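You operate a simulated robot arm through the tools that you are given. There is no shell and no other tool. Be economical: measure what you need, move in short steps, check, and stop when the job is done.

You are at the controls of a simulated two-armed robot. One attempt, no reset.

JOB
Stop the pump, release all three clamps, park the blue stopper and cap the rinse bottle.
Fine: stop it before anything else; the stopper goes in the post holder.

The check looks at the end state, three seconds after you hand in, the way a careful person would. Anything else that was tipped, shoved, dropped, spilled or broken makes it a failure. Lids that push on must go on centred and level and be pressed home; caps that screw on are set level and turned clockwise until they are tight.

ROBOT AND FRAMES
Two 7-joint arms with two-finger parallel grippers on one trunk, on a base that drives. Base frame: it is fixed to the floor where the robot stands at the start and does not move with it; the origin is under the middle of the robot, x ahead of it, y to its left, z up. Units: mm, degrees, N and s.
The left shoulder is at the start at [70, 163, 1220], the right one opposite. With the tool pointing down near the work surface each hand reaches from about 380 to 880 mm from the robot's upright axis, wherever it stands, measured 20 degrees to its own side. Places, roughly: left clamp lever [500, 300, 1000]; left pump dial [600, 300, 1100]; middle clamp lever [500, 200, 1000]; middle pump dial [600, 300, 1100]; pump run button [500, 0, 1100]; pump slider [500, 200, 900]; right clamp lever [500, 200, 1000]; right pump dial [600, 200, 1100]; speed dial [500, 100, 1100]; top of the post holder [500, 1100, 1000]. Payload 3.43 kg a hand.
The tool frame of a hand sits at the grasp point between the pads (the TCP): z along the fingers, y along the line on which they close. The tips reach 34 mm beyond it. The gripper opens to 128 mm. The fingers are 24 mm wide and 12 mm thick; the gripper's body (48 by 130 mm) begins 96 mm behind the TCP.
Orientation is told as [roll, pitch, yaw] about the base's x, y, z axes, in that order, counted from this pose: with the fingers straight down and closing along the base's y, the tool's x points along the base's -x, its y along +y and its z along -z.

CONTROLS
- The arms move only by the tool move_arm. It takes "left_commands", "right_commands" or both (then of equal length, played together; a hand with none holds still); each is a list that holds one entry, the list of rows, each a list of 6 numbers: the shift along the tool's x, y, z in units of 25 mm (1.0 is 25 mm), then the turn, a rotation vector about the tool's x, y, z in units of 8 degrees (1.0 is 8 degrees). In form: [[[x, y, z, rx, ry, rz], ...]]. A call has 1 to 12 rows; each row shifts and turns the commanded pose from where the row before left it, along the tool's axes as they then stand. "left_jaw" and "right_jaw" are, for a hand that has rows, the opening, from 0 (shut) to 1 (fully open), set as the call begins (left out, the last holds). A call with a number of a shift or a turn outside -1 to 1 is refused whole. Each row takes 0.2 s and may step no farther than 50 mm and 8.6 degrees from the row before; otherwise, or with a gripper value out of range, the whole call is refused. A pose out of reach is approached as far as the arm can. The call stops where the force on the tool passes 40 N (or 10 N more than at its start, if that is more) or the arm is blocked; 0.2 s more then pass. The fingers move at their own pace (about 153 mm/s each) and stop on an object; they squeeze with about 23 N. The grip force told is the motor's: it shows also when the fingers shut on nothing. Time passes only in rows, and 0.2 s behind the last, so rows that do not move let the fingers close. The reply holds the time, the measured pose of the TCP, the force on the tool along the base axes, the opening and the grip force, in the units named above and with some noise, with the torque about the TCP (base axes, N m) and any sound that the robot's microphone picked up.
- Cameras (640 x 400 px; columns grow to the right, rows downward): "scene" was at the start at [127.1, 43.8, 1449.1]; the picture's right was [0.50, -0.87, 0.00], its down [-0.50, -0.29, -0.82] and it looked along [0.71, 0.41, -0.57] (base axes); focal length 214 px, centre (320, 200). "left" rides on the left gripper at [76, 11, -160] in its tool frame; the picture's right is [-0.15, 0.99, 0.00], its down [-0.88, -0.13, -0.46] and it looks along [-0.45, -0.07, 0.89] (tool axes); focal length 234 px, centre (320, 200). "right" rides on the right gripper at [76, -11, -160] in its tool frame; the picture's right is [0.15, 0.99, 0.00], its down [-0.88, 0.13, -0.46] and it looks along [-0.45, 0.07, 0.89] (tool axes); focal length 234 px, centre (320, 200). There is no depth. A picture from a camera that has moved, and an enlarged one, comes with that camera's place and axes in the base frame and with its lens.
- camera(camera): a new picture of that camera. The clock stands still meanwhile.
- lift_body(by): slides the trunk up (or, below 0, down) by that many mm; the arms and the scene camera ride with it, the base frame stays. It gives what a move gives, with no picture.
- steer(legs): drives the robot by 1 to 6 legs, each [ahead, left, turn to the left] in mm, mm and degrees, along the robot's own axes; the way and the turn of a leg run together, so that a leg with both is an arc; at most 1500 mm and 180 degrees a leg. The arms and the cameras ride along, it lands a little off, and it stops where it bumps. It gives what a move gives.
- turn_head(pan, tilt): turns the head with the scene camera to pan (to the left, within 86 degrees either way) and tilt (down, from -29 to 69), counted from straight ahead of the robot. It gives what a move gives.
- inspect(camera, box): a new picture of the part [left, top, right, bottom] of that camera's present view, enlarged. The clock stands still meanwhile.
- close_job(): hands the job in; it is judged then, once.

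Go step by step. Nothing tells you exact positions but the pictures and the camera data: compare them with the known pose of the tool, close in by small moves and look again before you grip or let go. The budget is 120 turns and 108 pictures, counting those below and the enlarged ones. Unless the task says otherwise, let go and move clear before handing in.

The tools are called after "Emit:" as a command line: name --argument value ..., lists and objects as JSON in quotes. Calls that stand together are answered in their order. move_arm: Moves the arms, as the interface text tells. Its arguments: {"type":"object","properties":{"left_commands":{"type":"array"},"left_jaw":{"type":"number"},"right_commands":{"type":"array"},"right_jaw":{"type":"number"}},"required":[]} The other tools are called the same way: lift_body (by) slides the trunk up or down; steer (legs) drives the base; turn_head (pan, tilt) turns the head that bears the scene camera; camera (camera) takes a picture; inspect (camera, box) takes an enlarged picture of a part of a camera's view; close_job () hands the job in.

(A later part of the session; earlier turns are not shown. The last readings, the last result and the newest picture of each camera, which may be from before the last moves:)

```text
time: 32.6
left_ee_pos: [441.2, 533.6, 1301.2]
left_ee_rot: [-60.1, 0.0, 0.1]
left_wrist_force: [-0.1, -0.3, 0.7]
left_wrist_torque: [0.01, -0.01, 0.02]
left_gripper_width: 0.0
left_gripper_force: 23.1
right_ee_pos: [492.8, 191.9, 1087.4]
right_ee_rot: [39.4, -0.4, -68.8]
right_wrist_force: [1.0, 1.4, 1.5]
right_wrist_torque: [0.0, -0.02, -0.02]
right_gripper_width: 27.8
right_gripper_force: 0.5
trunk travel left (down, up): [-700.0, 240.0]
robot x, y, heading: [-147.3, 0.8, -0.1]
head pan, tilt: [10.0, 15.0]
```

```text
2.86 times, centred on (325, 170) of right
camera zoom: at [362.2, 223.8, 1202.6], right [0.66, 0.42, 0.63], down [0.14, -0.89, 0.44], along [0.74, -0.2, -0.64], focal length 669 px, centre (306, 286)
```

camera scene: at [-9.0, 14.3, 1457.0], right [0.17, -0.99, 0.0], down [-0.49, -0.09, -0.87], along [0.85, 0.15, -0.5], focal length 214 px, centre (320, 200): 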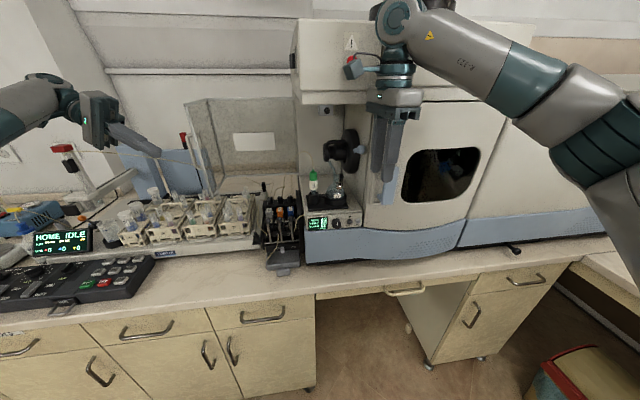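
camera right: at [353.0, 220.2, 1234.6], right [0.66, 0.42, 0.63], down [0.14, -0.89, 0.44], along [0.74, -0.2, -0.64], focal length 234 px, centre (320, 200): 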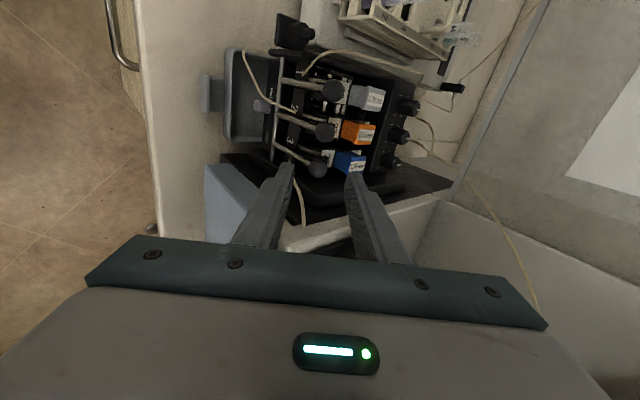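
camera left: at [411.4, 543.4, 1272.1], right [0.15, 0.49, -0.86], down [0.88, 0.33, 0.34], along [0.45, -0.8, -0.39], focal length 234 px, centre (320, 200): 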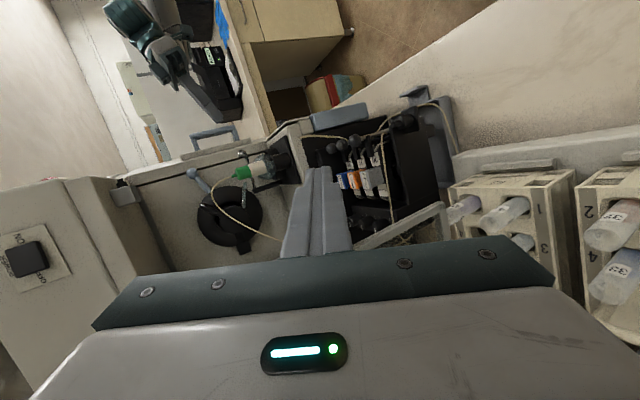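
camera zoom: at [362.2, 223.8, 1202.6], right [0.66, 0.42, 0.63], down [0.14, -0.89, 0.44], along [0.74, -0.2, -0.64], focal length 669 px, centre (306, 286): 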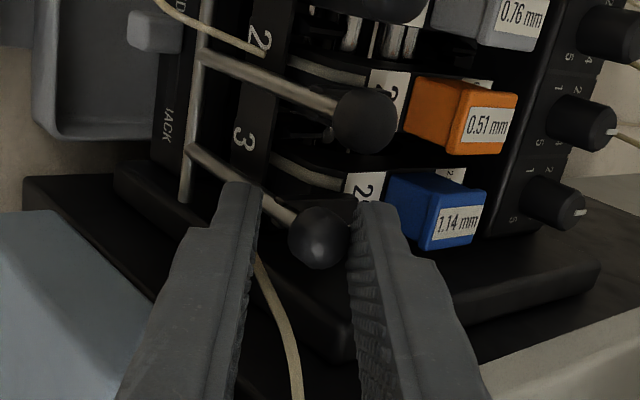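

The rear finger is just touching the ball. I'll continue the arc.

Emit:
move_arm --right_commands '[[[0, -0.24, -0.16, 0, 0, 0], [0, -0.24, -0.16, 0, 0, 0], [0, -0.26, -0.12, 0, 0, 0], [0, -0.26, -0.12, 0, 0, 0]]]'

Emit:
inspect --camera "right" --box '[230, 100, 420, 240]'

```text
time: 33.6
left_ee_pos: [441.7, 534.0, 1300.4]
left_ee_rot: [-60.1, 0.0, 0.1]
left_wrist_force: [-0.2, -0.7, 0.1]
left_wrist_torque: [0.02, 0.02, 0.0]
left_gripper_width: 0.0
left_gripper_force: 22.9
right_ee_pos: [464.4, 181.3, 1080.5]
right_ee_rot: [39.4, -0.2, -68.8]
right_wrist_force: [0.1, 0.2, 0.9]
right_wrist_torque: [0.02, -0.03, -0.01]
right_gripper_width: 26.8
right_gripper_force: 0.0
trunk travel left (down, up): [-700.0, 240.0]
robot x, y, heading: [-144.9, 1.5, -0.0]
head pan, tilt: [10.0, 15.0]
```

```text
2.86 times, centred on (325, 170) of right
camera zoom: at [335.8, 213.3, 1197.2], right [0.66, 0.42, 0.63], down [0.14, -0.89, 0.44], along [0.74, -0.2, -0.64], focal length 669 px, centre (306, 286)
```

zoom: 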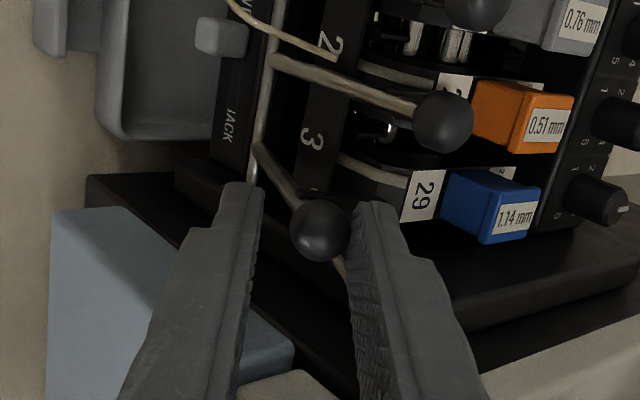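

Emit:
move_arm --right_commands '[[[0, -0.56, -0.14, 0, 0, 0], [0, -0.58, -0.04, 0, 0, 0]]]'

Emit:
inspect --camera "right" --box '[230, 80, 440, 240]'

```text
time: 34.2
left_ee_pos: [440.0, 533.1, 1301.7]
left_ee_rot: [-60.0, 0.1, 0.2]
left_wrist_force: [0.0, -0.1, 0.3]
left_wrist_torque: [-0.02, -0.01, -0.01]
left_gripper_width: 0.0
left_gripper_force: 22.7
right_ee_pos: [442.5, 171.1, 1067.7]
right_ee_rot: [39.5, -0.4, -68.8]
right_wrist_force: [0.0, -0.2, -0.5]
right_wrist_torque: [0.02, 0.02, -0.01]
right_gripper_width: 27.0
right_gripper_force: 0.1
trunk travel left (down, up): [-700.0, 240.0]
robot x, y, heading: [-147.8, -2.7, -0.2]
head pan, tilt: [10.0, 15.0]
```

```text
2.50 times, centred on (335, 160) of right
camera zoom: at [312.4, 204.0, 1183.2], right [0.66, 0.42, 0.63], down [0.14, -0.89, 0.44], along [0.74, -0.2, -0.64], focal length 585 px, centre (282, 300)
```

zoom: 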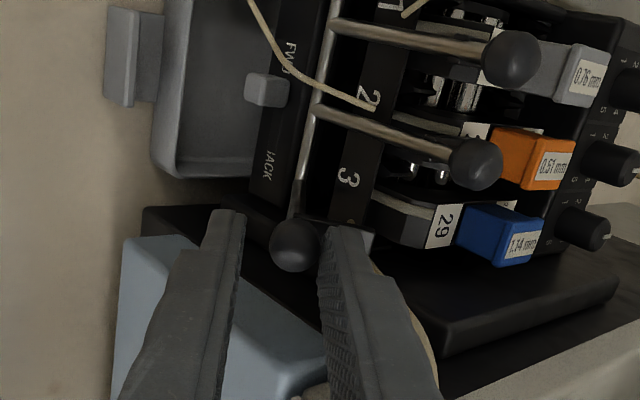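

Emit:
move_arm --right_commands '[[[0, -0.576, 0.056, 0, 0, 0], [0, -0.558, 0.158, 0, 0, 0]]]'

Emit:
inspect --camera "right" --box '[230, 60, 470, 240]'

```text
time: 34.9
left_ee_pos: [441.8, 533.1, 1300.7]
left_ee_rot: [-60.0, 0.0, 0.2]
left_wrist_force: [-0.7, -0.3, 0.6]
left_wrist_torque: [0.0, 0.01, -0.01]
left_gripper_width: 0.0
left_gripper_force: 22.7
right_ee_pos: [424.4, 163.9, 1043.4]
right_ee_rot: [39.4, -0.3, -68.9]
right_wrist_force: [0.2, 0.2, -0.4]
right_wrist_torque: [0.02, -0.02, -0.02]
right_gripper_width: 26.9
right_gripper_force: 0.1
trunk travel left (down, up): [-700.0, 240.0]
robot x, y, heading: [-148.1, 0.3, 0.1]
head pan, tilt: [10.0, 15.0]
```

```text
2.22 times, centred on (350, 150) of right
camera zoom: at [295.4, 196.8, 1160.2], right [0.66, 0.42, 0.63], down [0.14, -0.89, 0.44], along [0.74, -0.2, -0.64], focal length 520 px, centre (253, 311)
```

zoom: 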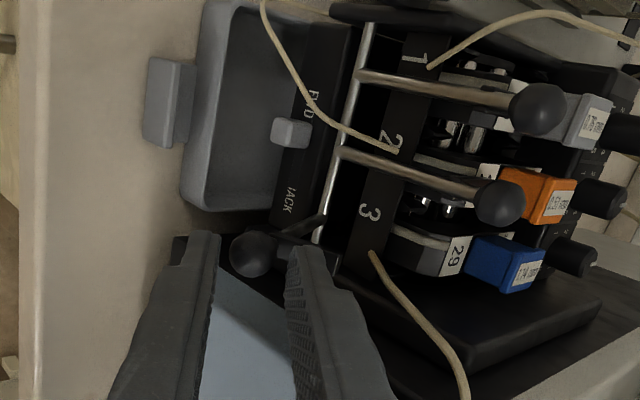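

Emit:
move_arm --right_commands '[[[0, -0.52, 0.252, 0, 0, 0], [0, -0.464, 0.344, 0, 0, 0]]]'

Emit:
inspect --camera "right" --box '[230, 60, 470, 240]'

```text
time: 35.5
left_ee_pos: [439.8, 534.0, 1302.4]
left_ee_rot: [-60.1, 0.0, 0.0]
left_wrist_force: [0.4, 0.7, -0.4]
left_wrist_torque: [-0.03, 0.03, -0.01]
left_gripper_width: 0.2
left_gripper_force: 23.2
right_ee_pos: [419.8, 162.1, 1023.4]
right_ee_rot: [40.2, -0.2, -69.0]
right_wrist_force: [9.5, -1.6, 58.3]
right_wrist_torque: [1.66, -3.72, -0.24]
right_gripper_width: 49.1
right_gripper_force: 18.6
trunk travel left (down, up): [-700.0, 240.0]
robot x, y, heading: [-149.0, 1.8, -0.1]
head pan, tilt: [10.0, 15.0]
```

```text
2.22 times, centred on (350, 150) of right
camera zoom: at [288.1, 194.3, 1139.2], right [0.65, 0.41, 0.64], down [0.13, -0.89, 0.44], along [0.75, -0.2, -0.64], focal length 520 px, centre (253, 311)
```

zoom: 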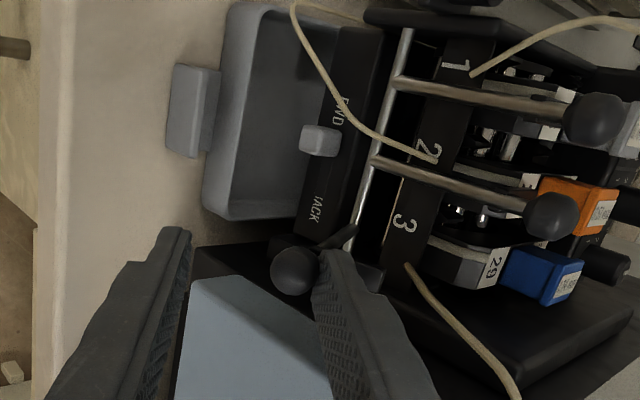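

The front finger met something solid underneath, so I'll pull straight out along the fingers.

Emit:
move_arm --right_commands '[[[0, 0, -0.6, 0, 0, 0], [0, 0, -0.8, 0, 0, 0], [0, 0, -0.8, 0, 0, 0], [0, 0, -0.8, 0, 0, 0]]]' --right_jaw 0.35

Emit:
camera --camera "right"

Emit:
inspect --camera "right" --box '[230, 40, 470, 220]'

```text
time: 36.5
left_ee_pos: [441.8, 534.5, 1299.4]
left_ee_rot: [-60.0, 0.1, 0.1]
left_wrist_force: [-0.4, -0.4, -1.2]
left_wrist_torque: [0.0, 0.01, 0.03]
left_gripper_width: 0.4
left_gripper_force: 22.8
right_ee_pos: [371.2, 144.1, 1073.2]
right_ee_rot: [39.3, -0.4, -68.9]
right_wrist_force: [-0.8, -0.2, -0.5]
right_wrist_torque: [0.0, -0.02, 0.03]
right_gripper_width: 45.1
right_gripper_force: 0.0
trunk travel left (down, up): [-700.0, 240.0]
robot x, y, heading: [-150.7, 1.4, -0.0]
head pan, tilt: [10.0, 15.0]
```

```text
72 pictures are left
camera right: at [241.4, 176.8, 1190.8], right [0.66, 0.42, 0.62], down [0.14, -0.89, 0.44], along [0.74, -0.2, -0.64], focal length 234 px, centre (320, 200)
```

right: 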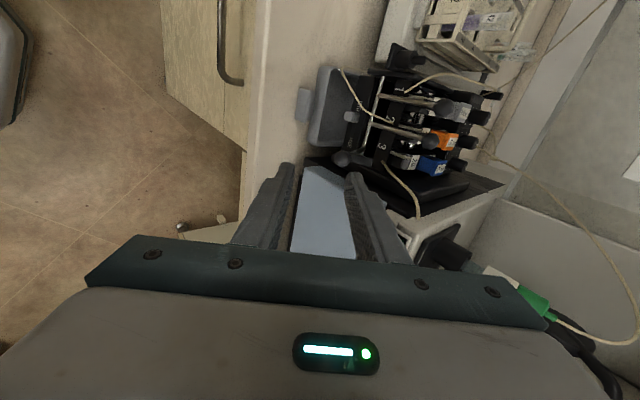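

```text
2.22 times, centred on (350, 130) of right
camera zoom: at [241.4, 176.8, 1190.8], right [0.66, 0.42, 0.62], down [0.14, -0.89, 0.44], along [0.74, -0.2, -0.64], focal length 520 px, centre (253, 356)
```

zoom: 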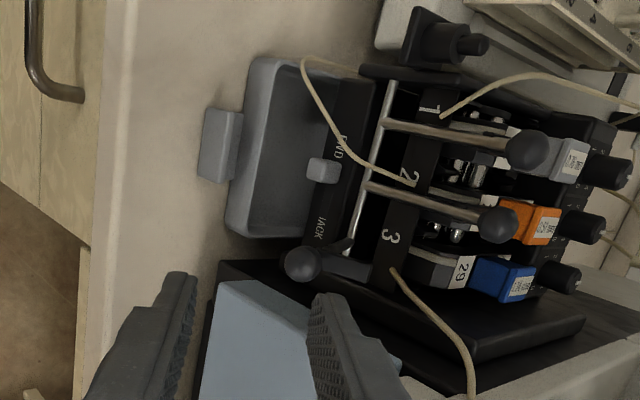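

Lever 3 is down at about 72° and its clamp arm is open. Lever 2 next, using the same approach but stopping the arc earlier.

Emit:
move_arm --right_commands '[[[0.28, 0.97, 0.163, 0, 0, 0], [0.28, 0.97, 0.163, 0, 0, 0], [0.28, 0.97, 0.163, 0, 0, 0], [0.28, 0.97, 0.163, 0, 0, 0], [0.28, 0.97, 0.163, 0, 0, 0]]]'

Emit:
inspect --camera "right" --box '[220, 80, 440, 240]'

```text
time: 37.6
left_ee_pos: [441.2, 534.4, 1300.5]
left_ee_rot: [-60.0, 0.0, 0.1]
left_wrist_force: [0.3, -0.3, -0.2]
left_wrist_torque: [0.01, 0.0, 0.0]
left_gripper_width: 0.1
left_gripper_force: 22.7
right_ee_pos: [457.1, 216.9, 1136.3]
right_ee_rot: [39.3, -0.4, -68.8]
right_wrist_force: [-0.6, 0.6, 0.6]
right_wrist_torque: [-0.02, 0.03, -0.02]
right_gripper_width: 44.9
right_gripper_force: 0.1
trunk travel left (down, up): [-700.0, 240.0]
robot x, y, heading: [-145.2, 2.3, -0.2]
head pan, tilt: [10.0, 15.0]
```

```text
2.50 times, centred on (330, 160) of right
camera zoom: at [328.2, 249.6, 1251.6], right [0.66, 0.42, 0.63], down [0.14, -0.89, 0.44], along [0.74, -0.2, -0.64], focal length 585 px, centre (295, 300)
```

zoom: 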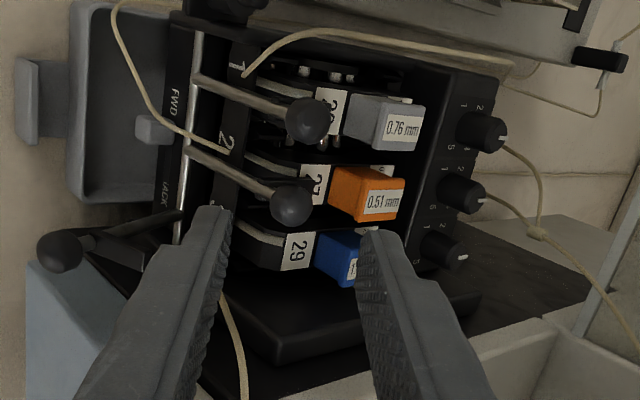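

Emit:
move_arm --right_commands '[[[-0.02, 0, 0.86, 0, 0, 0], [-0.02, 0, 0.86, 0, 0, 0], [-0.02, 0, 0.86, 0, 0, 0], [0, 0, 0, 0, 0, 0]]]'

Emit:
inspect --camera "right" --box '[220, 80, 440, 240]'

```text
time: 38.6
left_ee_pos: [440.5, 533.7, 1301.5]
left_ee_rot: [-59.9, 0.0, 0.1]
left_wrist_force: [0.3, -0.1, 0.2]
left_wrist_torque: [0.02, -0.01, -0.02]
left_gripper_width: 0.1
left_gripper_force: 22.7
right_ee_pos: [497.2, 228.9, 1084.7]
right_ee_rot: [39.3, -0.4, -68.8]
right_wrist_force: [-0.6, 1.0, 0.4]
right_wrist_torque: [0.03, -0.01, 0.02]
right_gripper_width: 44.7
right_gripper_force: 0.0
trunk travel left (down, up): [-700.0, 240.0]
robot x, y, heading: [-146.9, 0.8, -0.0]
head pan, tilt: [10.0, 15.0]
```

```text
2.50 times, centred on (330, 160) of right
camera zoom: at [367.5, 261.8, 1201.3], right [0.66, 0.42, 0.63], down [0.14, -0.89, 0.44], along [0.74, -0.2, -0.64], focal length 585 px, centre (295, 300)
```

zoom: 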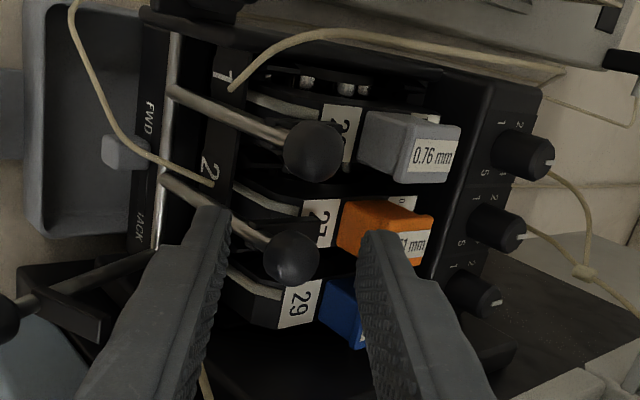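

Emit:
move_arm --right_commands '[[[0, -0.06, 0, 0, 0, 0], [0, 0, 0, 0, 0, 0], [0, -0.48, -0.32, 0, 0, 0], [0, -0.48, -0.32, 0, 0, 0], [0, -0.52, -0.24, 0, 0, 0], [0, -0.56, -0.14, 0, 0, 0], [0, -0.58, -0.04, 0, 0, 0], [0, -0.576, 0.056, 0, 0, 0]]]' --right_jaw 0.21

Emit:
inspect --camera "right" --box '[220, 60, 460, 240]'

```text
time: 40.5
left_ee_pos: [441.1, 532.8, 1301.5]
left_ee_rot: [-60.0, 0.1, 0.1]
left_wrist_force: [0.2, 0.4, 0.1]
left_wrist_torque: [0.02, 0.0, 0.04]
left_gripper_width: 0.2
left_gripper_force: 23.0
right_ee_pos: [421.4, 200.3, 1054.8]
right_ee_rot: [39.4, -0.3, -68.8]
right_wrist_force: [-0.1, -0.8, 0.4]
right_wrist_torque: [0.03, 0.03, 0.01]
right_gripper_width: 27.2
right_gripper_force: 0.7
trunk travel left (down, up): [-700.0, 240.0]
robot x, y, heading: [-147.5, -3.2, -0.4]
head pan, tilt: [10.0, 15.0]
```

```text
2.22 times, centred on (340, 150) of right
camera zoom: at [292.6, 231.9, 1170.0], right [0.66, 0.42, 0.63], down [0.14, -0.89, 0.44], along [0.74, -0.2, -0.64], focal length 520 px, centre (276, 311)
```

zoom: 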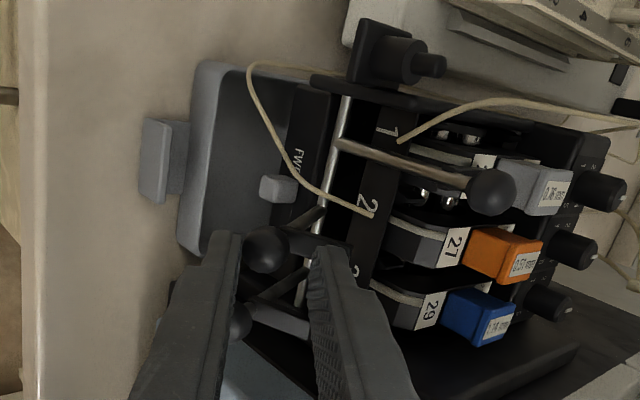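

Emit:
move_arm --right_commands '[[[0, -0.4, 0.11, 0, 0, 0]]]'

Emit:
move_arm --right_commands '[[[0, 0, -0.8, 0, 0, 0], [0, 0, -0.8, 0, 0, 0], [0, 0, -0.8, 0, 0, 0], [0, 0, -0.8, 0, 0, 0]]]' --right_jaw 0.35

Emit:
inspect --camera "right" --box '[240, 30, 480, 210]'

```text
time: 40.9
left_ee_pos: [440.7, 533.3, 1300.7]
left_ee_rot: [-60.0, 0.1, 0.1]
left_wrist_force: [-0.1, 0.3, -0.1]
left_wrist_torque: [0.02, -0.01, 0.01]
left_gripper_width: 0.0
left_gripper_force: 22.7
right_ee_pos: [418.3, 197.0, 1045.2]
right_ee_rot: [39.3, -0.4, -68.9]
right_wrist_force: [0.0, 0.3, -0.1]
right_wrist_torque: [0.02, 0.02, -0.01]
right_gripper_width: 27.0
right_gripper_force: 0.0
trunk travel left (down, up): [-700.0, 240.0]
robot x, y, heading: [-143.3, 1.0, -0.3]
head pan, tilt: [10.0, 15.0]
```

```text
time: 41.9
left_ee_pos: [440.9, 533.1, 1301.1]
left_ee_rot: [-60.0, -0.1, 0.1]
left_wrist_force: [-0.4, 0.5, 0.4]
left_wrist_torque: [0.03, -0.01, 0.01]
left_gripper_width: 0.2
left_gripper_force: 23.3
right_ee_pos: [370.3, 179.2, 1108.9]
right_ee_rot: [39.4, -0.2, -68.8]
right_wrist_force: [0.4, 0.1, -0.5]
right_wrist_torque: [0.0, 0.0, 0.02]
right_gripper_width: 44.8
right_gripper_force: 0.0
trunk travel left (down, up): [-700.0, 240.0]
robot x, y, heading: [-146.8, 3.0, -0.3]
head pan, tilt: [10.0, 15.0]
```

```text
2.22 times, centred on (360, 120) of right
camera zoom: at [239.3, 212.0, 1224.7], right [0.66, 0.42, 0.63], down [0.14, -0.89, 0.44], along [0.74, -0.2, -0.64], focal length 520 px, centre (231, 378)
```

zoom: 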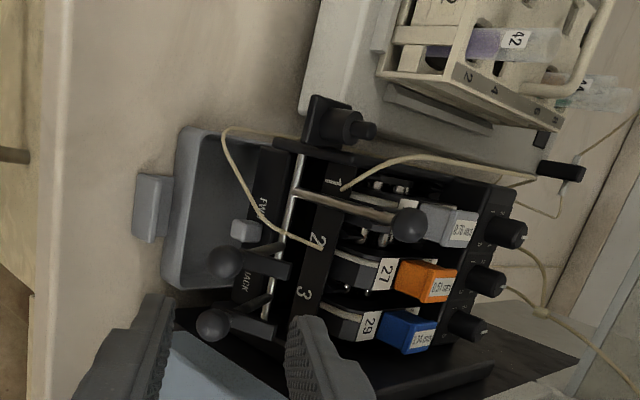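

Levers 2 and 3 now lie parallel. Lever 1 next.

Emit:
move_arm --right_commands '[[[0.36, 0.91, 0.42, 0, 0, 0], [0.36, 0.91, 0.42, 0, 0, 0], [0.36, 0.91, 0.42, 0, 0, 0], [0.36, 0.91, 0.42, 0, 0, 0], [0, 0, 0, 0, 0, 0]]]'

Emit:
inspect --camera "right" --box '[220, 80, 440, 240]'

```text
time: 43.0
left_ee_pos: [440.9, 532.8, 1302.5]
left_ee_rot: [-60.0, 0.0, 0.1]
left_wrist_force: [-0.9, -0.1, 0.1]
left_wrist_torque: [-0.01, 0.0, 0.0]
left_gripper_width: 0.0
left_gripper_force: 22.5
right_ee_pos: [448.4, 247.7, 1132.8]
right_ee_rot: [39.4, -0.2, -68.8]
right_wrist_force: [0.1, -0.3, -0.4]
right_wrist_torque: [0.01, 0.0, 0.0]
right_gripper_width: 44.7
right_gripper_force: 0.1
trunk travel left (down, up): [-700.0, 240.0]
robot x, y, heading: [-146.1, 3.1, -0.3]
head pan, tilt: [10.0, 15.0]
```

```text
2.50 times, centred on (330, 160) of right
camera zoom: at [318.3, 280.2, 1249.5], right [0.66, 0.42, 0.63], down [0.14, -0.89, 0.44], along [0.74, -0.2, -0.64], focal length 585 px, centre (295, 300)
```

zoom: 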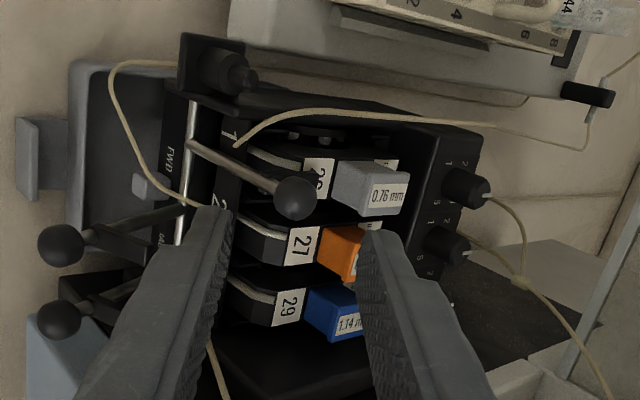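

Ball 1 is at about [495,268,1072]. A hose loop runs in front of it, so I'll close the jaws and hook only behind the ball.

Emit:
move_arm --right_commands '[[[0.1, 0.9, 0, 0, 0, 0], [0, 0.1, 0, 0, 0, 0], [0, 0.06, 0.86, 0, 0, 0], [0, 0, 0.86, 0, 0, 0], [0, 0, 0.86, 0, 0, 0], [0, 0, 0, 0, 0, 0]]]' --right_jaw 0

Emit:
inspect --camera "right" --box '[200, 80, 440, 240]'

```text
time: 44.5
left_ee_pos: [440.0, 533.5, 1299.4]
left_ee_rot: [-60.0, 0.0, 0.1]
left_wrist_force: [-0.1, -0.5, -0.3]
left_wrist_torque: [0.0, -0.01, 0.01]
left_gripper_width: 0.0
left_gripper_force: 22.8
right_ee_pos: [504.9, 272.1, 1098.5]
right_ee_rot: [39.5, -0.4, -68.8]
right_wrist_force: [0.1, -0.7, -0.1]
right_wrist_torque: [0.02, -0.01, 0.0]
right_gripper_width: 0.0
right_gripper_force: 22.7
trunk travel left (down, up): [-700.0, 240.0]
robot x, y, heading: [-145.3, 0.5, -0.1]
head pan, tilt: [10.0, 15.0]
```

```text
2.50 times, centred on (320, 160) of right
camera zoom: at [375.2, 304.7, 1215.0], right [0.66, 0.42, 0.63], down [0.14, -0.89, 0.44], along [0.74, -0.2, -0.64], focal length 585 px, centre (320, 300)
```

zoom: 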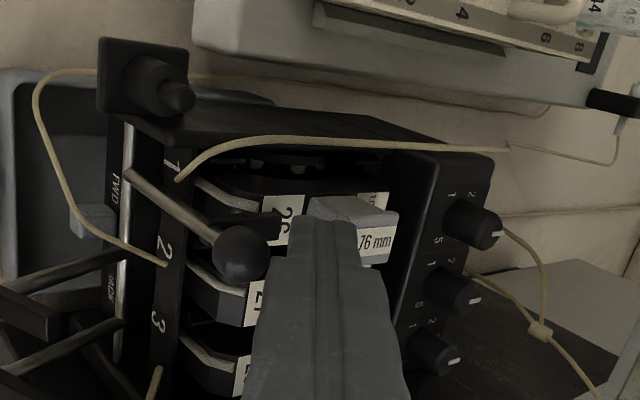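

Emit:
move_arm --right_commands '[[[0, -0.3, -0.05, 0, 0, 0], [0, -0.48, -0.32, 0, 0, 0], [0, -0.48, -0.32, 0, 0, 0], [0, -0.52, -0.24, 0, 0, 0], [0, -0.56, -0.14, 0, 0, 0], [0, -0.58, -0.04, 0, 0, 0]]]'

Emit:
inspect --camera "right" --box '[200, 60, 440, 240]'

```text
time: 45.9
left_ee_pos: [441.0, 533.0, 1300.5]
left_ee_rot: [-60.0, 0.1, 0.0]
left_wrist_force: [0.3, -0.1, -0.6]
left_wrist_torque: [0.0, -0.01, -0.03]
left_gripper_width: 0.1
left_gripper_force: 22.8
right_ee_pos: [435.1, 246.6, 1074.1]
right_ee_rot: [39.2, -0.3, -68.8]
right_wrist_force: [0.5, -0.2, 0.8]
right_wrist_torque: [-0.02, -0.01, -0.04]
right_gripper_width: 0.0
right_gripper_force: 23.0
trunk travel left (down, up): [-700.0, 240.0]
robot x, y, heading: [-150.4, -0.2, -0.3]
head pan, tilt: [10.0, 15.0]
```

```text
2.22 times, centred on (320, 150) of right
camera zoom: at [306.0, 278.3, 1190.5], right [0.66, 0.42, 0.63], down [0.14, -0.89, 0.44], along [0.74, -0.2, -0.64], focal length 520 px, centre (320, 311)
```

zoom: 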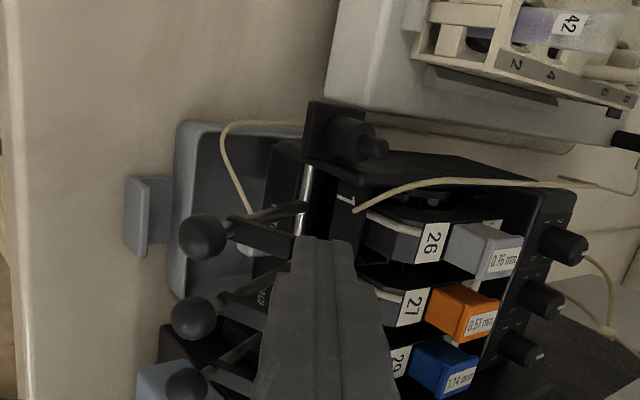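

All three levers are down and parallel, so the clamps are released. I'll withdraw the right hand and look for the stopper, post holder and rinse bottle.

Emit:
move_arm --right_commands '[[[0, 0, -1, 0, 0, 0], [0, 0, -1, 0, 0, 0], [0, 0, -1, 0, 0, 0], [0, 0, -1, 0, 0, 0], [-1, 0, 0, 0, 0, 0], [-1, 0, 0, 0, 0, 0], [-1, 0, 0, 0, 0, 0], [-1, 0, 0, 0, 0, 0], [-1, 0, 0, 0, 0, 0], [-1, 0, 0, 0, 0, 0], [-1, 0, 0, 0, 0, 0], [-1, 0, 0, 0, 0, 0]]]'

Emit:
turn_head --pan 52 --tilt 30

Emit:
camera --camera "scene"

```text
time: 48.5
left_ee_pos: [439.5, 531.8, 1301.6]
left_ee_rot: [-59.9, 0.0, 0.1]
left_wrist_force: [0.2, -0.2, 0.0]
left_wrist_torque: [0.02, -0.02, 0.0]
left_gripper_width: 0.0
left_gripper_force: 22.9
right_ee_pos: [448.4, 35.3, 1154.2]
right_ee_rot: [39.4, -0.3, -68.8]
right_wrist_force: [0.7, -1.2, 0.8]
right_wrist_torque: [0.04, 0.0, -0.01]
right_gripper_width: 0.0
right_gripper_force: 23.1
trunk travel left (down, up): [-700.0, 240.0]
robot x, y, heading: [-149.6, -0.1, -0.0]
head pan, tilt: [10.0, 15.0]
```

```text
time: 49.5
left_ee_pos: [441.3, 534.4, 1300.9]
left_ee_rot: [-60.0, 0.0, 0.0]
left_wrist_force: [-0.2, -0.1, 0.6]
left_wrist_torque: [0.02, 0.0, 0.03]
left_gripper_width: 0.1
left_gripper_force: 23.0
right_ee_pos: [448.5, 36.8, 1153.3]
right_ee_rot: [39.4, -0.4, -68.8]
right_wrist_force: [0.1, 0.3, -0.9]
right_wrist_torque: [0.01, 0.03, -0.01]
right_gripper_width: 0.2
right_gripper_force: 23.1
trunk travel left (down, up): [-700.0, 240.0]
robot x, y, heading: [-147.6, -1.2, -0.1]
head pan, tilt: [52.0, 30.0]
```

```text
63 pictures are left
camera scene: at [-41.2, 70.7, 1456.8], right [0.79, -0.62, 0.0], down [-0.31, -0.39, -0.87], along [0.54, 0.68, -0.5], focal length 214 px, centre (320, 200)
```

scene: 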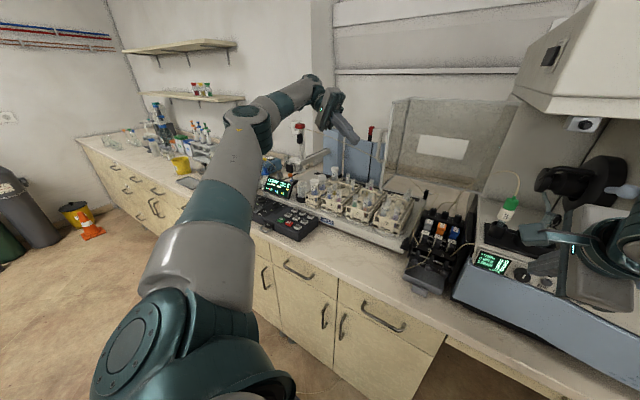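

The left part of the bench is out of view, so I need to drive left. I'll tuck both hands first, then back off, face the bench and move along it.

Emit:
move_arm --right_commands '[[[0, 0, -1, 0, 0, 0], [0, 0, -1, 0, 0, 0], [0, -0.5, -1, 0, 0, 0], [0, -1, -0.5, 0, 0, 0], [0, -1, 0, 0, 0, 0], [0, 0, 0, 0, 0, 0], [0, 0, 0, 0, 0, 0], [0, 0, 0, 0, 0, 0], [0, 0, 0, 0, 0, 0], [0, 0, 0, 0, 0, 0]]]' --left_commands '[[[0, 0, 0, -1, 0, 0], [0, 0, 0, -1, 0, 0], [0, 0, 0, -1, 0, 0], [0, 0, 0, -1, 0, 0], [0, 0, 0, -1, 0, 0], [0, 0, 0, -1, 0, 0], [0, 0, 0, -1, 0, 0], [0, 0, 0, -0.5, 0, 0], [1, 0, 0, 0, 0, 0], [1, 0, 0, 0, 0, 0]]]'

Emit:
steer --legs '[[-150, 0, 0], [0, 0, 22], [0, 590, 0]]'

Emit:
turn_head --pan 10 --tilt 30

Emit:
camera --camera "scene"

```text
time: 51.7
left_ee_pos: [388.5, 533.8, 1301.3]
left_ee_rot: [0.1, -0.1, 0.0]
left_wrist_force: [1.0, 0.2, 0.1]
left_wrist_torque: [0.0, 0.01, 0.0]
left_gripper_width: 0.0
left_gripper_force: 23.5
right_ee_pos: [350.4, 1.2, 1182.6]
right_ee_rot: [39.4, -0.3, -68.7]
right_wrist_force: [0.8, -0.2, 0.3]
right_wrist_torque: [0.02, 0.01, 0.02]
right_gripper_width: 0.0
right_gripper_force: 22.9
trunk travel left (down, up): [-700.0, 240.0]
robot x, y, heading: [-147.7, -2.0, -0.2]
head pan, tilt: [52.0, 30.0]
```

```text
time: 57.2
left_ee_pos: [-210.8, 1247.3, 1302.6]
left_ee_rot: [0.1, 0.0, 21.6]
left_wrist_force: [-0.5, -0.9, 0.5]
left_wrist_torque: [0.02, -0.02, 0.0]
left_gripper_width: 0.0
left_gripper_force: 22.2
right_ee_pos: [-50.3, 738.2, 1183.0]
right_ee_rot: [39.4, -0.3, -47.3]
right_wrist_force: [0.5, -0.3, -1.1]
right_wrist_torque: [0.01, 0.01, 0.0]
right_gripper_width: 0.0
right_gripper_force: 22.9
trunk travel left (down, up): [-700.0, 240.0]
robot x, y, heading: [-514.2, 556.2, 21.6]
head pan, tilt: [52.0, 30.0]
```

```text
time: 58.3
left_ee_pos: [-212.2, 1249.8, 1302.9]
left_ee_rot: [0.0, -0.1, 21.6]
left_wrist_force: [0.1, -0.7, 0.6]
left_wrist_torque: [0.0, -0.01, -0.01]
left_gripper_width: 0.1
left_gripper_force: 22.8
right_ee_pos: [-51.3, 739.3, 1181.9]
right_ee_rot: [39.4, -0.3, -47.3]
right_wrist_force: [-0.2, 0.2, 0.6]
right_wrist_torque: [0.0, 0.04, -0.01]
right_gripper_width: 0.0
right_gripper_force: 23.3
trunk travel left (down, up): [-700.0, 240.0]
robot x, y, heading: [-518.4, 557.7, 21.5]
head pan, tilt: [10.0, 30.0]
```

```text
62 pictures are left
camera scene: at [-392.0, 620.5, 1456.8], right [0.52, -0.85, 0.0], down [-0.43, -0.26, -0.87], along [0.74, 0.45, -0.5], focal length 214 px, centre (320, 200)
```

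scene: 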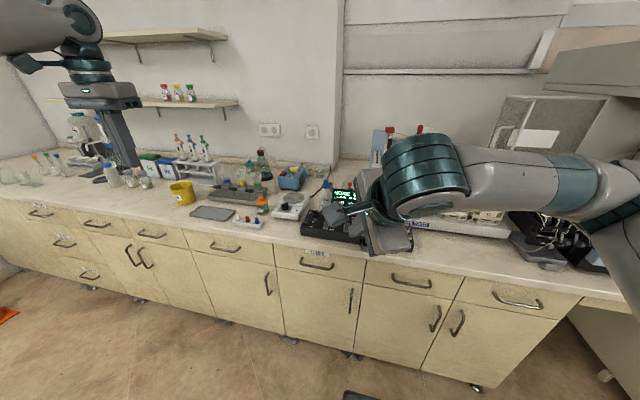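

Emit:
inspect --camera "scene" --box '[130, 130, 370, 260]'

```text
2.67 times, centred on (250, 195) of scene
camera zoom: at [-392.0, 620.5, 1456.8], right [0.52, -0.85, 0.0], down [-0.43, -0.26, -0.87], along [0.74, 0.45, -0.5], focal length 572 px, centre (507, 213)
```

zoom: 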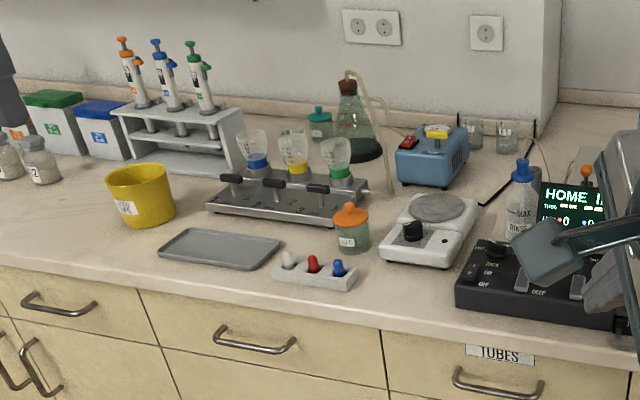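

The rinse bottle, labelled RINSE and carrying a blue stopper, stands beside the sampler's HOME display. I'll swing the right hand out of the way to see it better.

Emit:
move_arm --right_commands '[[[-1, 0, 0, 0, 0, 0], [-1, 0, 0, 0, 0, 0], [-1, 0, 0, 0, 0, 0], [-1, 0, 0, 0, 0, 0], [-1, 0, 0, 0, 0, 0], [-1, 0, 0, 0, 0, 0], [-1, 0, 0, 0, 0, 0], [-1, 0, 0, 0, 0, 0], [-1, 0, 0, 0, 0, 0], [-1, 0, 0, 0, 0, 0]]]'

Emit:
steer --legs '[[150, 0, 0]]'

Emit:
turn_head --pan 0 --tilt 30

Emit:
camera --camera "scene"

```text
time: 60.5
left_ee_pos: [-212.2, 1249.0, 1301.8]
left_ee_rot: [0.1, 0.0, 21.6]
left_wrist_force: [0.8, 0.1, -0.1]
left_wrist_torque: [0.01, 0.0, 0.01]
left_gripper_width: 0.0
left_gripper_force: 22.6
right_ee_pos: [118.9, 553.7, 1184.8]
right_ee_rot: [39.4, -0.3, -47.3]
right_wrist_force: [0.1, -0.8, 1.3]
right_wrist_torque: [0.0, -0.01, 0.0]
right_gripper_width: 0.0
right_gripper_force: 23.1
trunk travel left (down, up): [-700.0, 240.0]
robot x, y, heading: [-521.6, 553.8, 21.4]
head pan, tilt: [10.0, 30.0]
```

```text
time: 61.4
left_ee_pos: [-199.6, 1254.0, 1301.3]
left_ee_rot: [-0.1, 0.1, 21.6]
left_wrist_force: [0.0, -0.8, 0.4]
left_wrist_torque: [-0.01, 0.05, 0.0]
left_gripper_width: 0.0
left_gripper_force: 23.5
right_ee_pos: [131.4, 560.3, 1184.7]
right_ee_rot: [39.4, -0.3, -47.4]
right_wrist_force: [0.2, 0.0, -0.7]
right_wrist_torque: [0.0, 0.05, -0.02]
right_gripper_width: 0.0
right_gripper_force: 22.6
trunk travel left (down, up): [-700.0, 240.0]
robot x, y, heading: [-509.0, 560.1, 21.5]
head pan, tilt: [10.0, 30.0]
stopped in leg 1: the robot was blocked; the commanded pose is now the measured one
```

```text
time: 62.1
left_ee_pos: [-200.2, 1252.8, 1302.5]
left_ee_rot: [0.1, -0.1, 21.5]
left_wrist_force: [0.4, -0.9, -0.2]
left_wrist_torque: [-0.04, 0.04, -0.02]
left_gripper_width: 0.1
left_gripper_force: 23.0
right_ee_pos: [128.9, 559.5, 1185.9]
right_ee_rot: [39.4, -0.3, -47.4]
right_wrist_force: [0.3, -0.2, -0.4]
right_wrist_torque: [0.02, 0.01, 0.0]
right_gripper_width: 0.2
right_gripper_force: 22.6
trunk travel left (down, up): [-700.0, 240.0]
robot x, y, heading: [-507.4, 556.5, 21.2]
head pan, tilt: [0.0, 30.0]
```

```text
60 pictures are left
camera scene: at [-374.6, 611.0, 1456.7], right [0.36, -0.93, 0.0], down [-0.47, -0.18, -0.87], along [0.81, 0.31, -0.5], focal length 214 px, centre (320, 200)
```

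scene: 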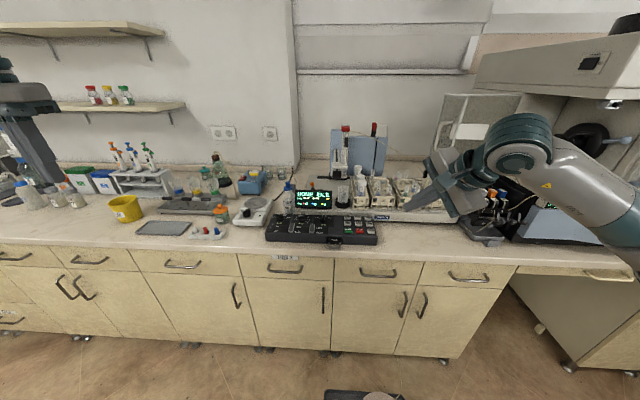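

The base was blocked after 12 mm. I'll look down to see what is in the way, and enlarge the bench area.

Emit:
inspect --camera "scene" --box '[180, 150, 360, 260]'

Emit:
turn_head --pan 0 --tilt 69

Emit:
camera --camera "scene"

```text
3.56 times, centred on (270, 205) of scene
camera zoom: at [-374.6, 611.0, 1456.7], right [0.36, -0.93, 0.0], down [-0.47, -0.18, -0.87], along [0.81, 0.31, -0.5], focal length 763 px, centre (498, 182)
```

zoom: 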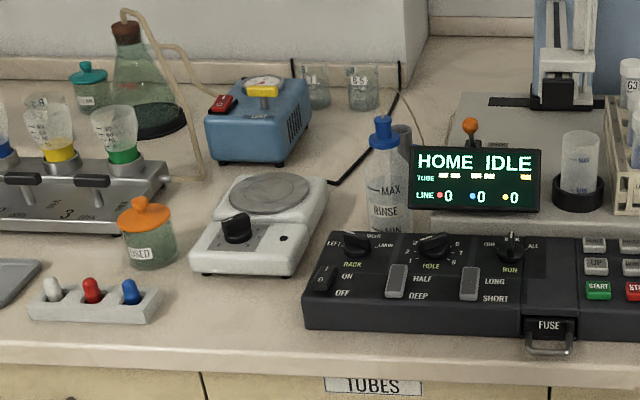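

```text
time: 63.2
left_ee_pos: [-200.8, 1252.7, 1302.3]
left_ee_rot: [0.1, -0.1, 21.6]
left_wrist_force: [-0.2, 0.5, 0.5]
left_wrist_torque: [0.0, -0.03, 0.01]
left_gripper_width: 0.0
left_gripper_force: 22.9
right_ee_pos: [127.5, 558.3, 1184.0]
right_ee_rot: [39.5, -0.2, -47.4]
right_wrist_force: [0.7, -0.9, 0.3]
right_wrist_torque: [-0.02, -0.01, 0.03]
right_gripper_width: 0.0
right_gripper_force: 23.1
trunk travel left (down, up): [-700.0, 240.0]
robot x, y, heading: [-507.8, 560.9, 21.2]
head pan, tilt: [0.0, 68.8]
```

```text
58 pictures are left
camera scene: at [-406.9, 598.3, 1405.4], right [0.36, -0.93, 0.0], down [-0.87, -0.34, -0.36], along [0.34, 0.13, -0.93], focal length 214 px, centre (320, 200)
```

scene: 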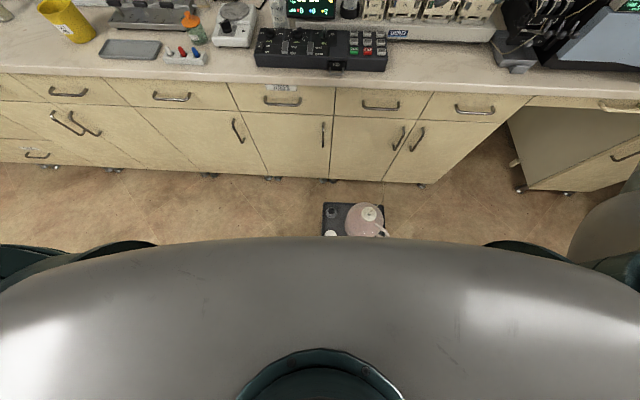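

There is a floor object (a dark base with a pink bowl) in front of the robot around lateral 260–690 mm. The rinse bottle's blue stopper is at about [398,1085,1040]. I'll raise the right hand, back off, pass left of the floor object and then approach the bench.

Emit:
move_arm --right_commands '[[[0, 0.63, -0.77, 0, 0, 0], [0, 0.63, -0.77, 0, 0, 0], [0, 0.63, -0.77, 0, 0, 0], [0, 0.63, -0.77, 0, 0, 0]]]'

Emit:
steer --legs '[[-60, 0, 0], [0, 400, 0.8], [250, 0, 0]]'

Emit:
turn_head --pan -15 --tilt 40

Emit:
camera --camera "scene"

```text
time: 64.2
left_ee_pos: [-200.6, 1254.0, 1301.2]
left_ee_rot: [0.0, -0.1, 21.6]
left_wrist_force: [0.3, -0.2, 0.2]
left_wrist_torque: [0.0, -0.02, 0.0]
left_gripper_width: 0.0
left_gripper_force: 22.6
right_ee_pos: [128.5, 559.0, 1285.5]
right_ee_rot: [39.4, -0.3, -47.4]
right_wrist_force: [0.6, -0.1, 0.2]
right_wrist_torque: [-0.02, 0.0, -0.02]
right_gripper_width: 0.0
right_gripper_force: 22.9
trunk travel left (down, up): [-700.0, 240.0]
robot x, y, heading: [-507.0, 559.1, 21.2]
head pan, tilt: [0.0, 68.8]
```

```text
time: 68.6
left_ee_pos: [-175.3, 1692.4, 1303.0]
left_ee_rot: [0.0, -0.1, 21.9]
left_wrist_force: [0.4, -0.1, 0.7]
left_wrist_torque: [-0.01, -0.04, -0.01]
left_gripper_width: 0.0
left_gripper_force: 22.9
right_ee_pos: [158.7, 1001.0, 1286.5]
right_ee_rot: [39.4, -0.3, -47.2]
right_wrist_force: [0.3, 0.3, 0.5]
right_wrist_torque: [0.01, 0.0, -0.01]
right_gripper_width: 0.0
right_gripper_force: 23.5
trunk travel left (down, up): [-700.0, 240.0]
robot x, y, heading: [-474.6, 999.5, 21.6]
head pan, tilt: [0.0, 68.8]
```

```text
time: 69.5
left_ee_pos: [-174.1, 1693.9, 1301.6]
left_ee_rot: [0.0, -0.1, 21.9]
left_wrist_force: [-0.9, 0.2, -0.3]
left_wrist_torque: [-0.03, -0.04, 0.0]
left_gripper_width: 0.0
left_gripper_force: 22.8
right_ee_pos: [160.3, 1001.0, 1284.9]
right_ee_rot: [39.5, -0.3, -47.1]
right_wrist_force: [-0.3, 1.1, 0.5]
right_wrist_torque: [-0.02, 0.01, -0.01]
right_gripper_width: 0.0
right_gripper_force: 23.2
trunk travel left (down, up): [-700.0, 240.0]
robot x, y, heading: [-476.6, 996.1, 21.5]
head pan, tilt: [-15.0, 40.0]
```

```text
57 pictures are left
camera scene: at [-344.7, 1027.2, 1441.4], right [0.11, -0.99, 0.0], down [-0.64, -0.07, -0.77], along [0.76, 0.09, -0.64], focal length 214 px, centre (320, 200)
```

scene: 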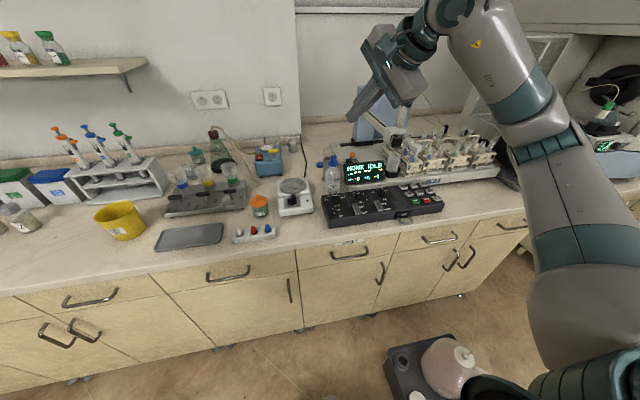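

Emit:
steer --legs '[[150, 0, 0]]'

Emit:
inspect --camera "scene" --box '[220, 160, 420, 300]'

```text
time: 70.9
left_ee_pos: [-37.0, 1747.4, 1303.6]
left_ee_rot: [0.0, -0.2, 21.8]
left_wrist_force: [1.2, 0.3, 1.1]
left_wrist_torque: [0.04, -0.01, 0.0]
left_gripper_width: 0.1
left_gripper_force: 23.6
right_ee_pos: [297.5, 1055.0, 1285.2]
right_ee_rot: [39.6, -0.5, -47.2]
right_wrist_force: [-0.2, -0.5, 0.4]
right_wrist_torque: [0.03, 0.0, -0.05]
right_gripper_width: 0.0
right_gripper_force: 22.6
trunk travel left (down, up): [-700.0, 240.0]
robot x, y, heading: [-335.9, 1053.4, 21.6]
head pan, tilt: [-15.0, 40.0]
```

```text
2.86 times, centred on (320, 230) of scene
camera zoom: at [-207.2, 1081.3, 1441.7], right [0.11, -0.99, 0.0], down [-0.64, -0.07, -0.77], along [0.76, 0.09, -0.64], focal length 613 px, centre (320, 114)
```

zoom: 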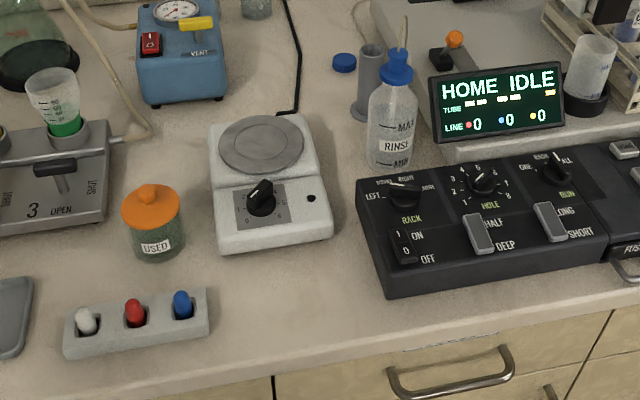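

Now it's clear: the rinse bottle has a blue stopper with tubing in its neck, the grey tube behind and left of it is the post holder, and a loose blue cap lies on the bench behind. I'll reorient the right hand to face the bottle.

Emit:
move_arm --right_commands '[[[0, 0, 0, 1, 0, 0], [0, 0, 0, 1, 0, 0], [0, 0, 0, 1, 0, 0], [0, 0, 0, 1, 0, 0], [0, 0, 0, 1, 0, 0], [0, 0, 0, 0, 0, -1], [0, 0, 0, 0, 0, -1], [0, 0, 0, 0, 0, -1], [0, 0, 0, 0, 0, -1], [0, 0, 0, 0, 0, -1], [0, 0, 0, 0, 0, -1], [0, 0, 0, 0, 0, -1]]]'

Emit:
move_arm --right_commands '[[[0, 0, 1, 0, -1, 0], [0, 0, 1, 0, -1, 0], [0, 0, 0.5, 0, -1, 0], [0, 0, 0, 0, -1, 0], [0, 0, 0, 0, -1, 0], [0, 0, 0, 0, -1, 0]]]' --right_jaw 0.55

Emit:
camera --camera "right"

```text
time: 73.5
left_ee_pos: [-34.1, 1748.1, 1303.9]
left_ee_rot: [0.0, -0.1, 21.8]
left_wrist_force: [-0.6, 0.2, 1.1]
left_wrist_torque: [0.01, -0.01, 0.03]
left_gripper_width: 0.2
left_gripper_force: 23.1
right_ee_pos: [298.6, 1054.6, 1284.4]
right_ee_rot: [-0.6, 0.3, 9.1]
right_wrist_force: [-0.1, -0.7, -0.1]
right_wrist_torque: [-0.01, 0.01, -0.01]
right_gripper_width: 0.2
right_gripper_force: 23.2
trunk travel left (down, up): [-700.0, 240.0]
robot x, y, heading: [-336.2, 1052.2, 21.3]
head pan, tilt: [-15.0, 40.0]
```

```text
time: 74.9
left_ee_pos: [-35.4, 1747.6, 1302.2]
left_ee_rot: [0.0, 0.0, 21.8]
left_wrist_force: [-0.1, 0.0, 0.6]
left_wrist_torque: [0.0, 0.03, 0.03]
left_gripper_width: 0.0
left_gripper_force: 23.9
right_ee_pos: [304.2, 1056.0, 1222.5]
right_ee_rot: [-0.8, -47.9, 9.5]
right_wrist_force: [-0.7, -0.1, 0.2]
right_wrist_torque: [-0.01, -0.02, 0.0]
right_gripper_width: 70.6
right_gripper_force: 0.1
trunk travel left (down, up): [-700.0, 240.0]
robot x, y, heading: [-337.1, 1055.9, 21.4]
head pan, tilt: [-15.0, 40.0]
```

```text
55 pictures are left
camera right: at [140.3, 1019.9, 1274.7], right [-0.25, 0.96, -0.12], down [0.23, 0.18, 0.96], along [0.94, 0.21, -0.26], focal length 234 px, centre (320, 200)
```

right: 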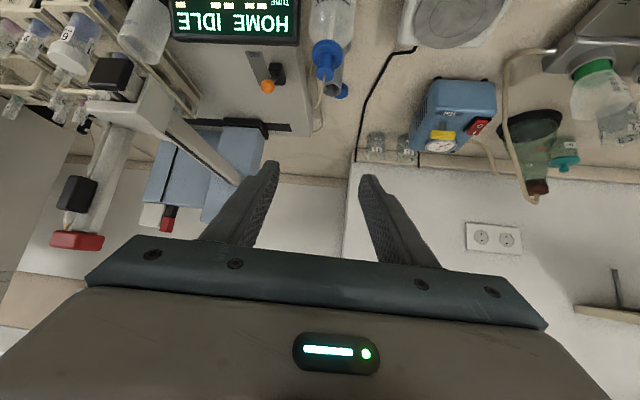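

Emit:
inspect --camera "right" --box '[240, 0, 420, 130]'

```text
3.08 times, centred on (330, 65) of right
camera zoom: at [140.3, 1019.9, 1274.7], right [-0.25, 0.96, -0.12], down [0.23, 0.18, 0.96], along [0.94, 0.21, -0.26], focal length 720 px, centre (289, 615)
```

zoom: 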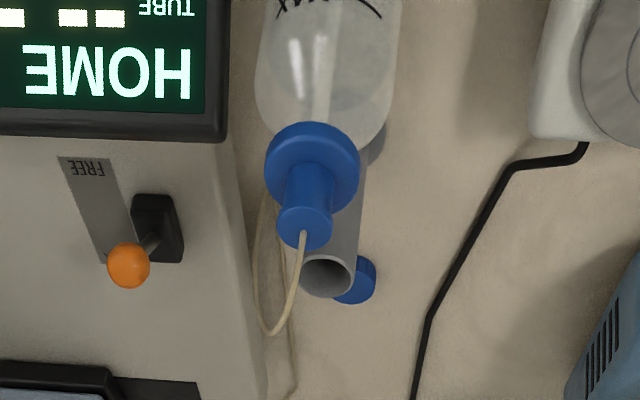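

The stopper's stem is at about [389,1060,1000–1036], the holder mouth at [463,1090,991] and the loose cap at [575,1135,890]. I'll pre-approach the stem with a moderate jaw opening.

Emit:
move_arm --right_commands '[[[0.72, -0.08, 0.84, 0, 0, 0], [0.72, -0.08, 0.84, 0, 0, 0], [0.72, -0.08, 0.84, 0, 0, 0], [0.72, -0.08, 0.84, 0, 0, 0], [0.72, -0.08, 0.84, 0, 0, 0], [0, 0, 0, 0, 0, 0]]]' --right_jaw 0.32

Emit:
camera --camera "right"

```text
time: 76.3
left_ee_pos: [-34.9, 1749.1, 1301.9]
left_ee_rot: [0.0, -0.1, 21.9]
left_wrist_force: [0.7, -0.3, 0.1]
left_wrist_torque: [-0.02, 0.0, 0.06]
left_gripper_width: 0.0
left_gripper_force: 22.8
right_ee_pos: [325.4, 1046.6, 1087.2]
right_ee_rot: [-0.8, -47.8, 9.5]
right_wrist_force: [0.3, -0.5, -0.2]
right_wrist_torque: [0.01, -0.01, 0.03]
right_gripper_width: 41.1
right_gripper_force: 0.0
trunk travel left (down, up): [-700.0, 240.0]
robot x, y, heading: [-338.6, 1054.7, 21.6]
head pan, tilt: [-15.0, 40.0]
```

```text
53 pictures are left
camera right: at [160.0, 1010.9, 1139.3], right [-0.25, 0.96, -0.12], down [0.23, 0.18, 0.96], along [0.94, 0.21, -0.27], focal length 234 px, centre (320, 200)
```

right: 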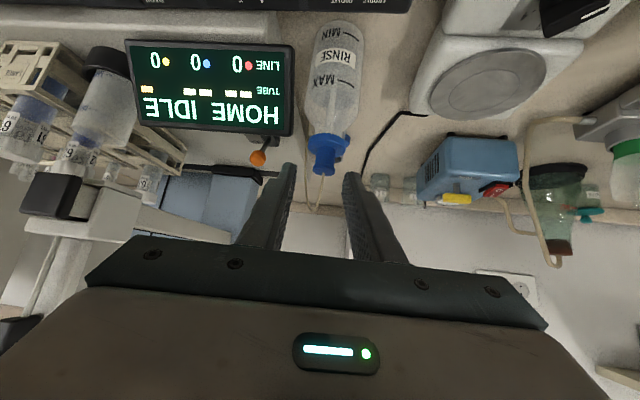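

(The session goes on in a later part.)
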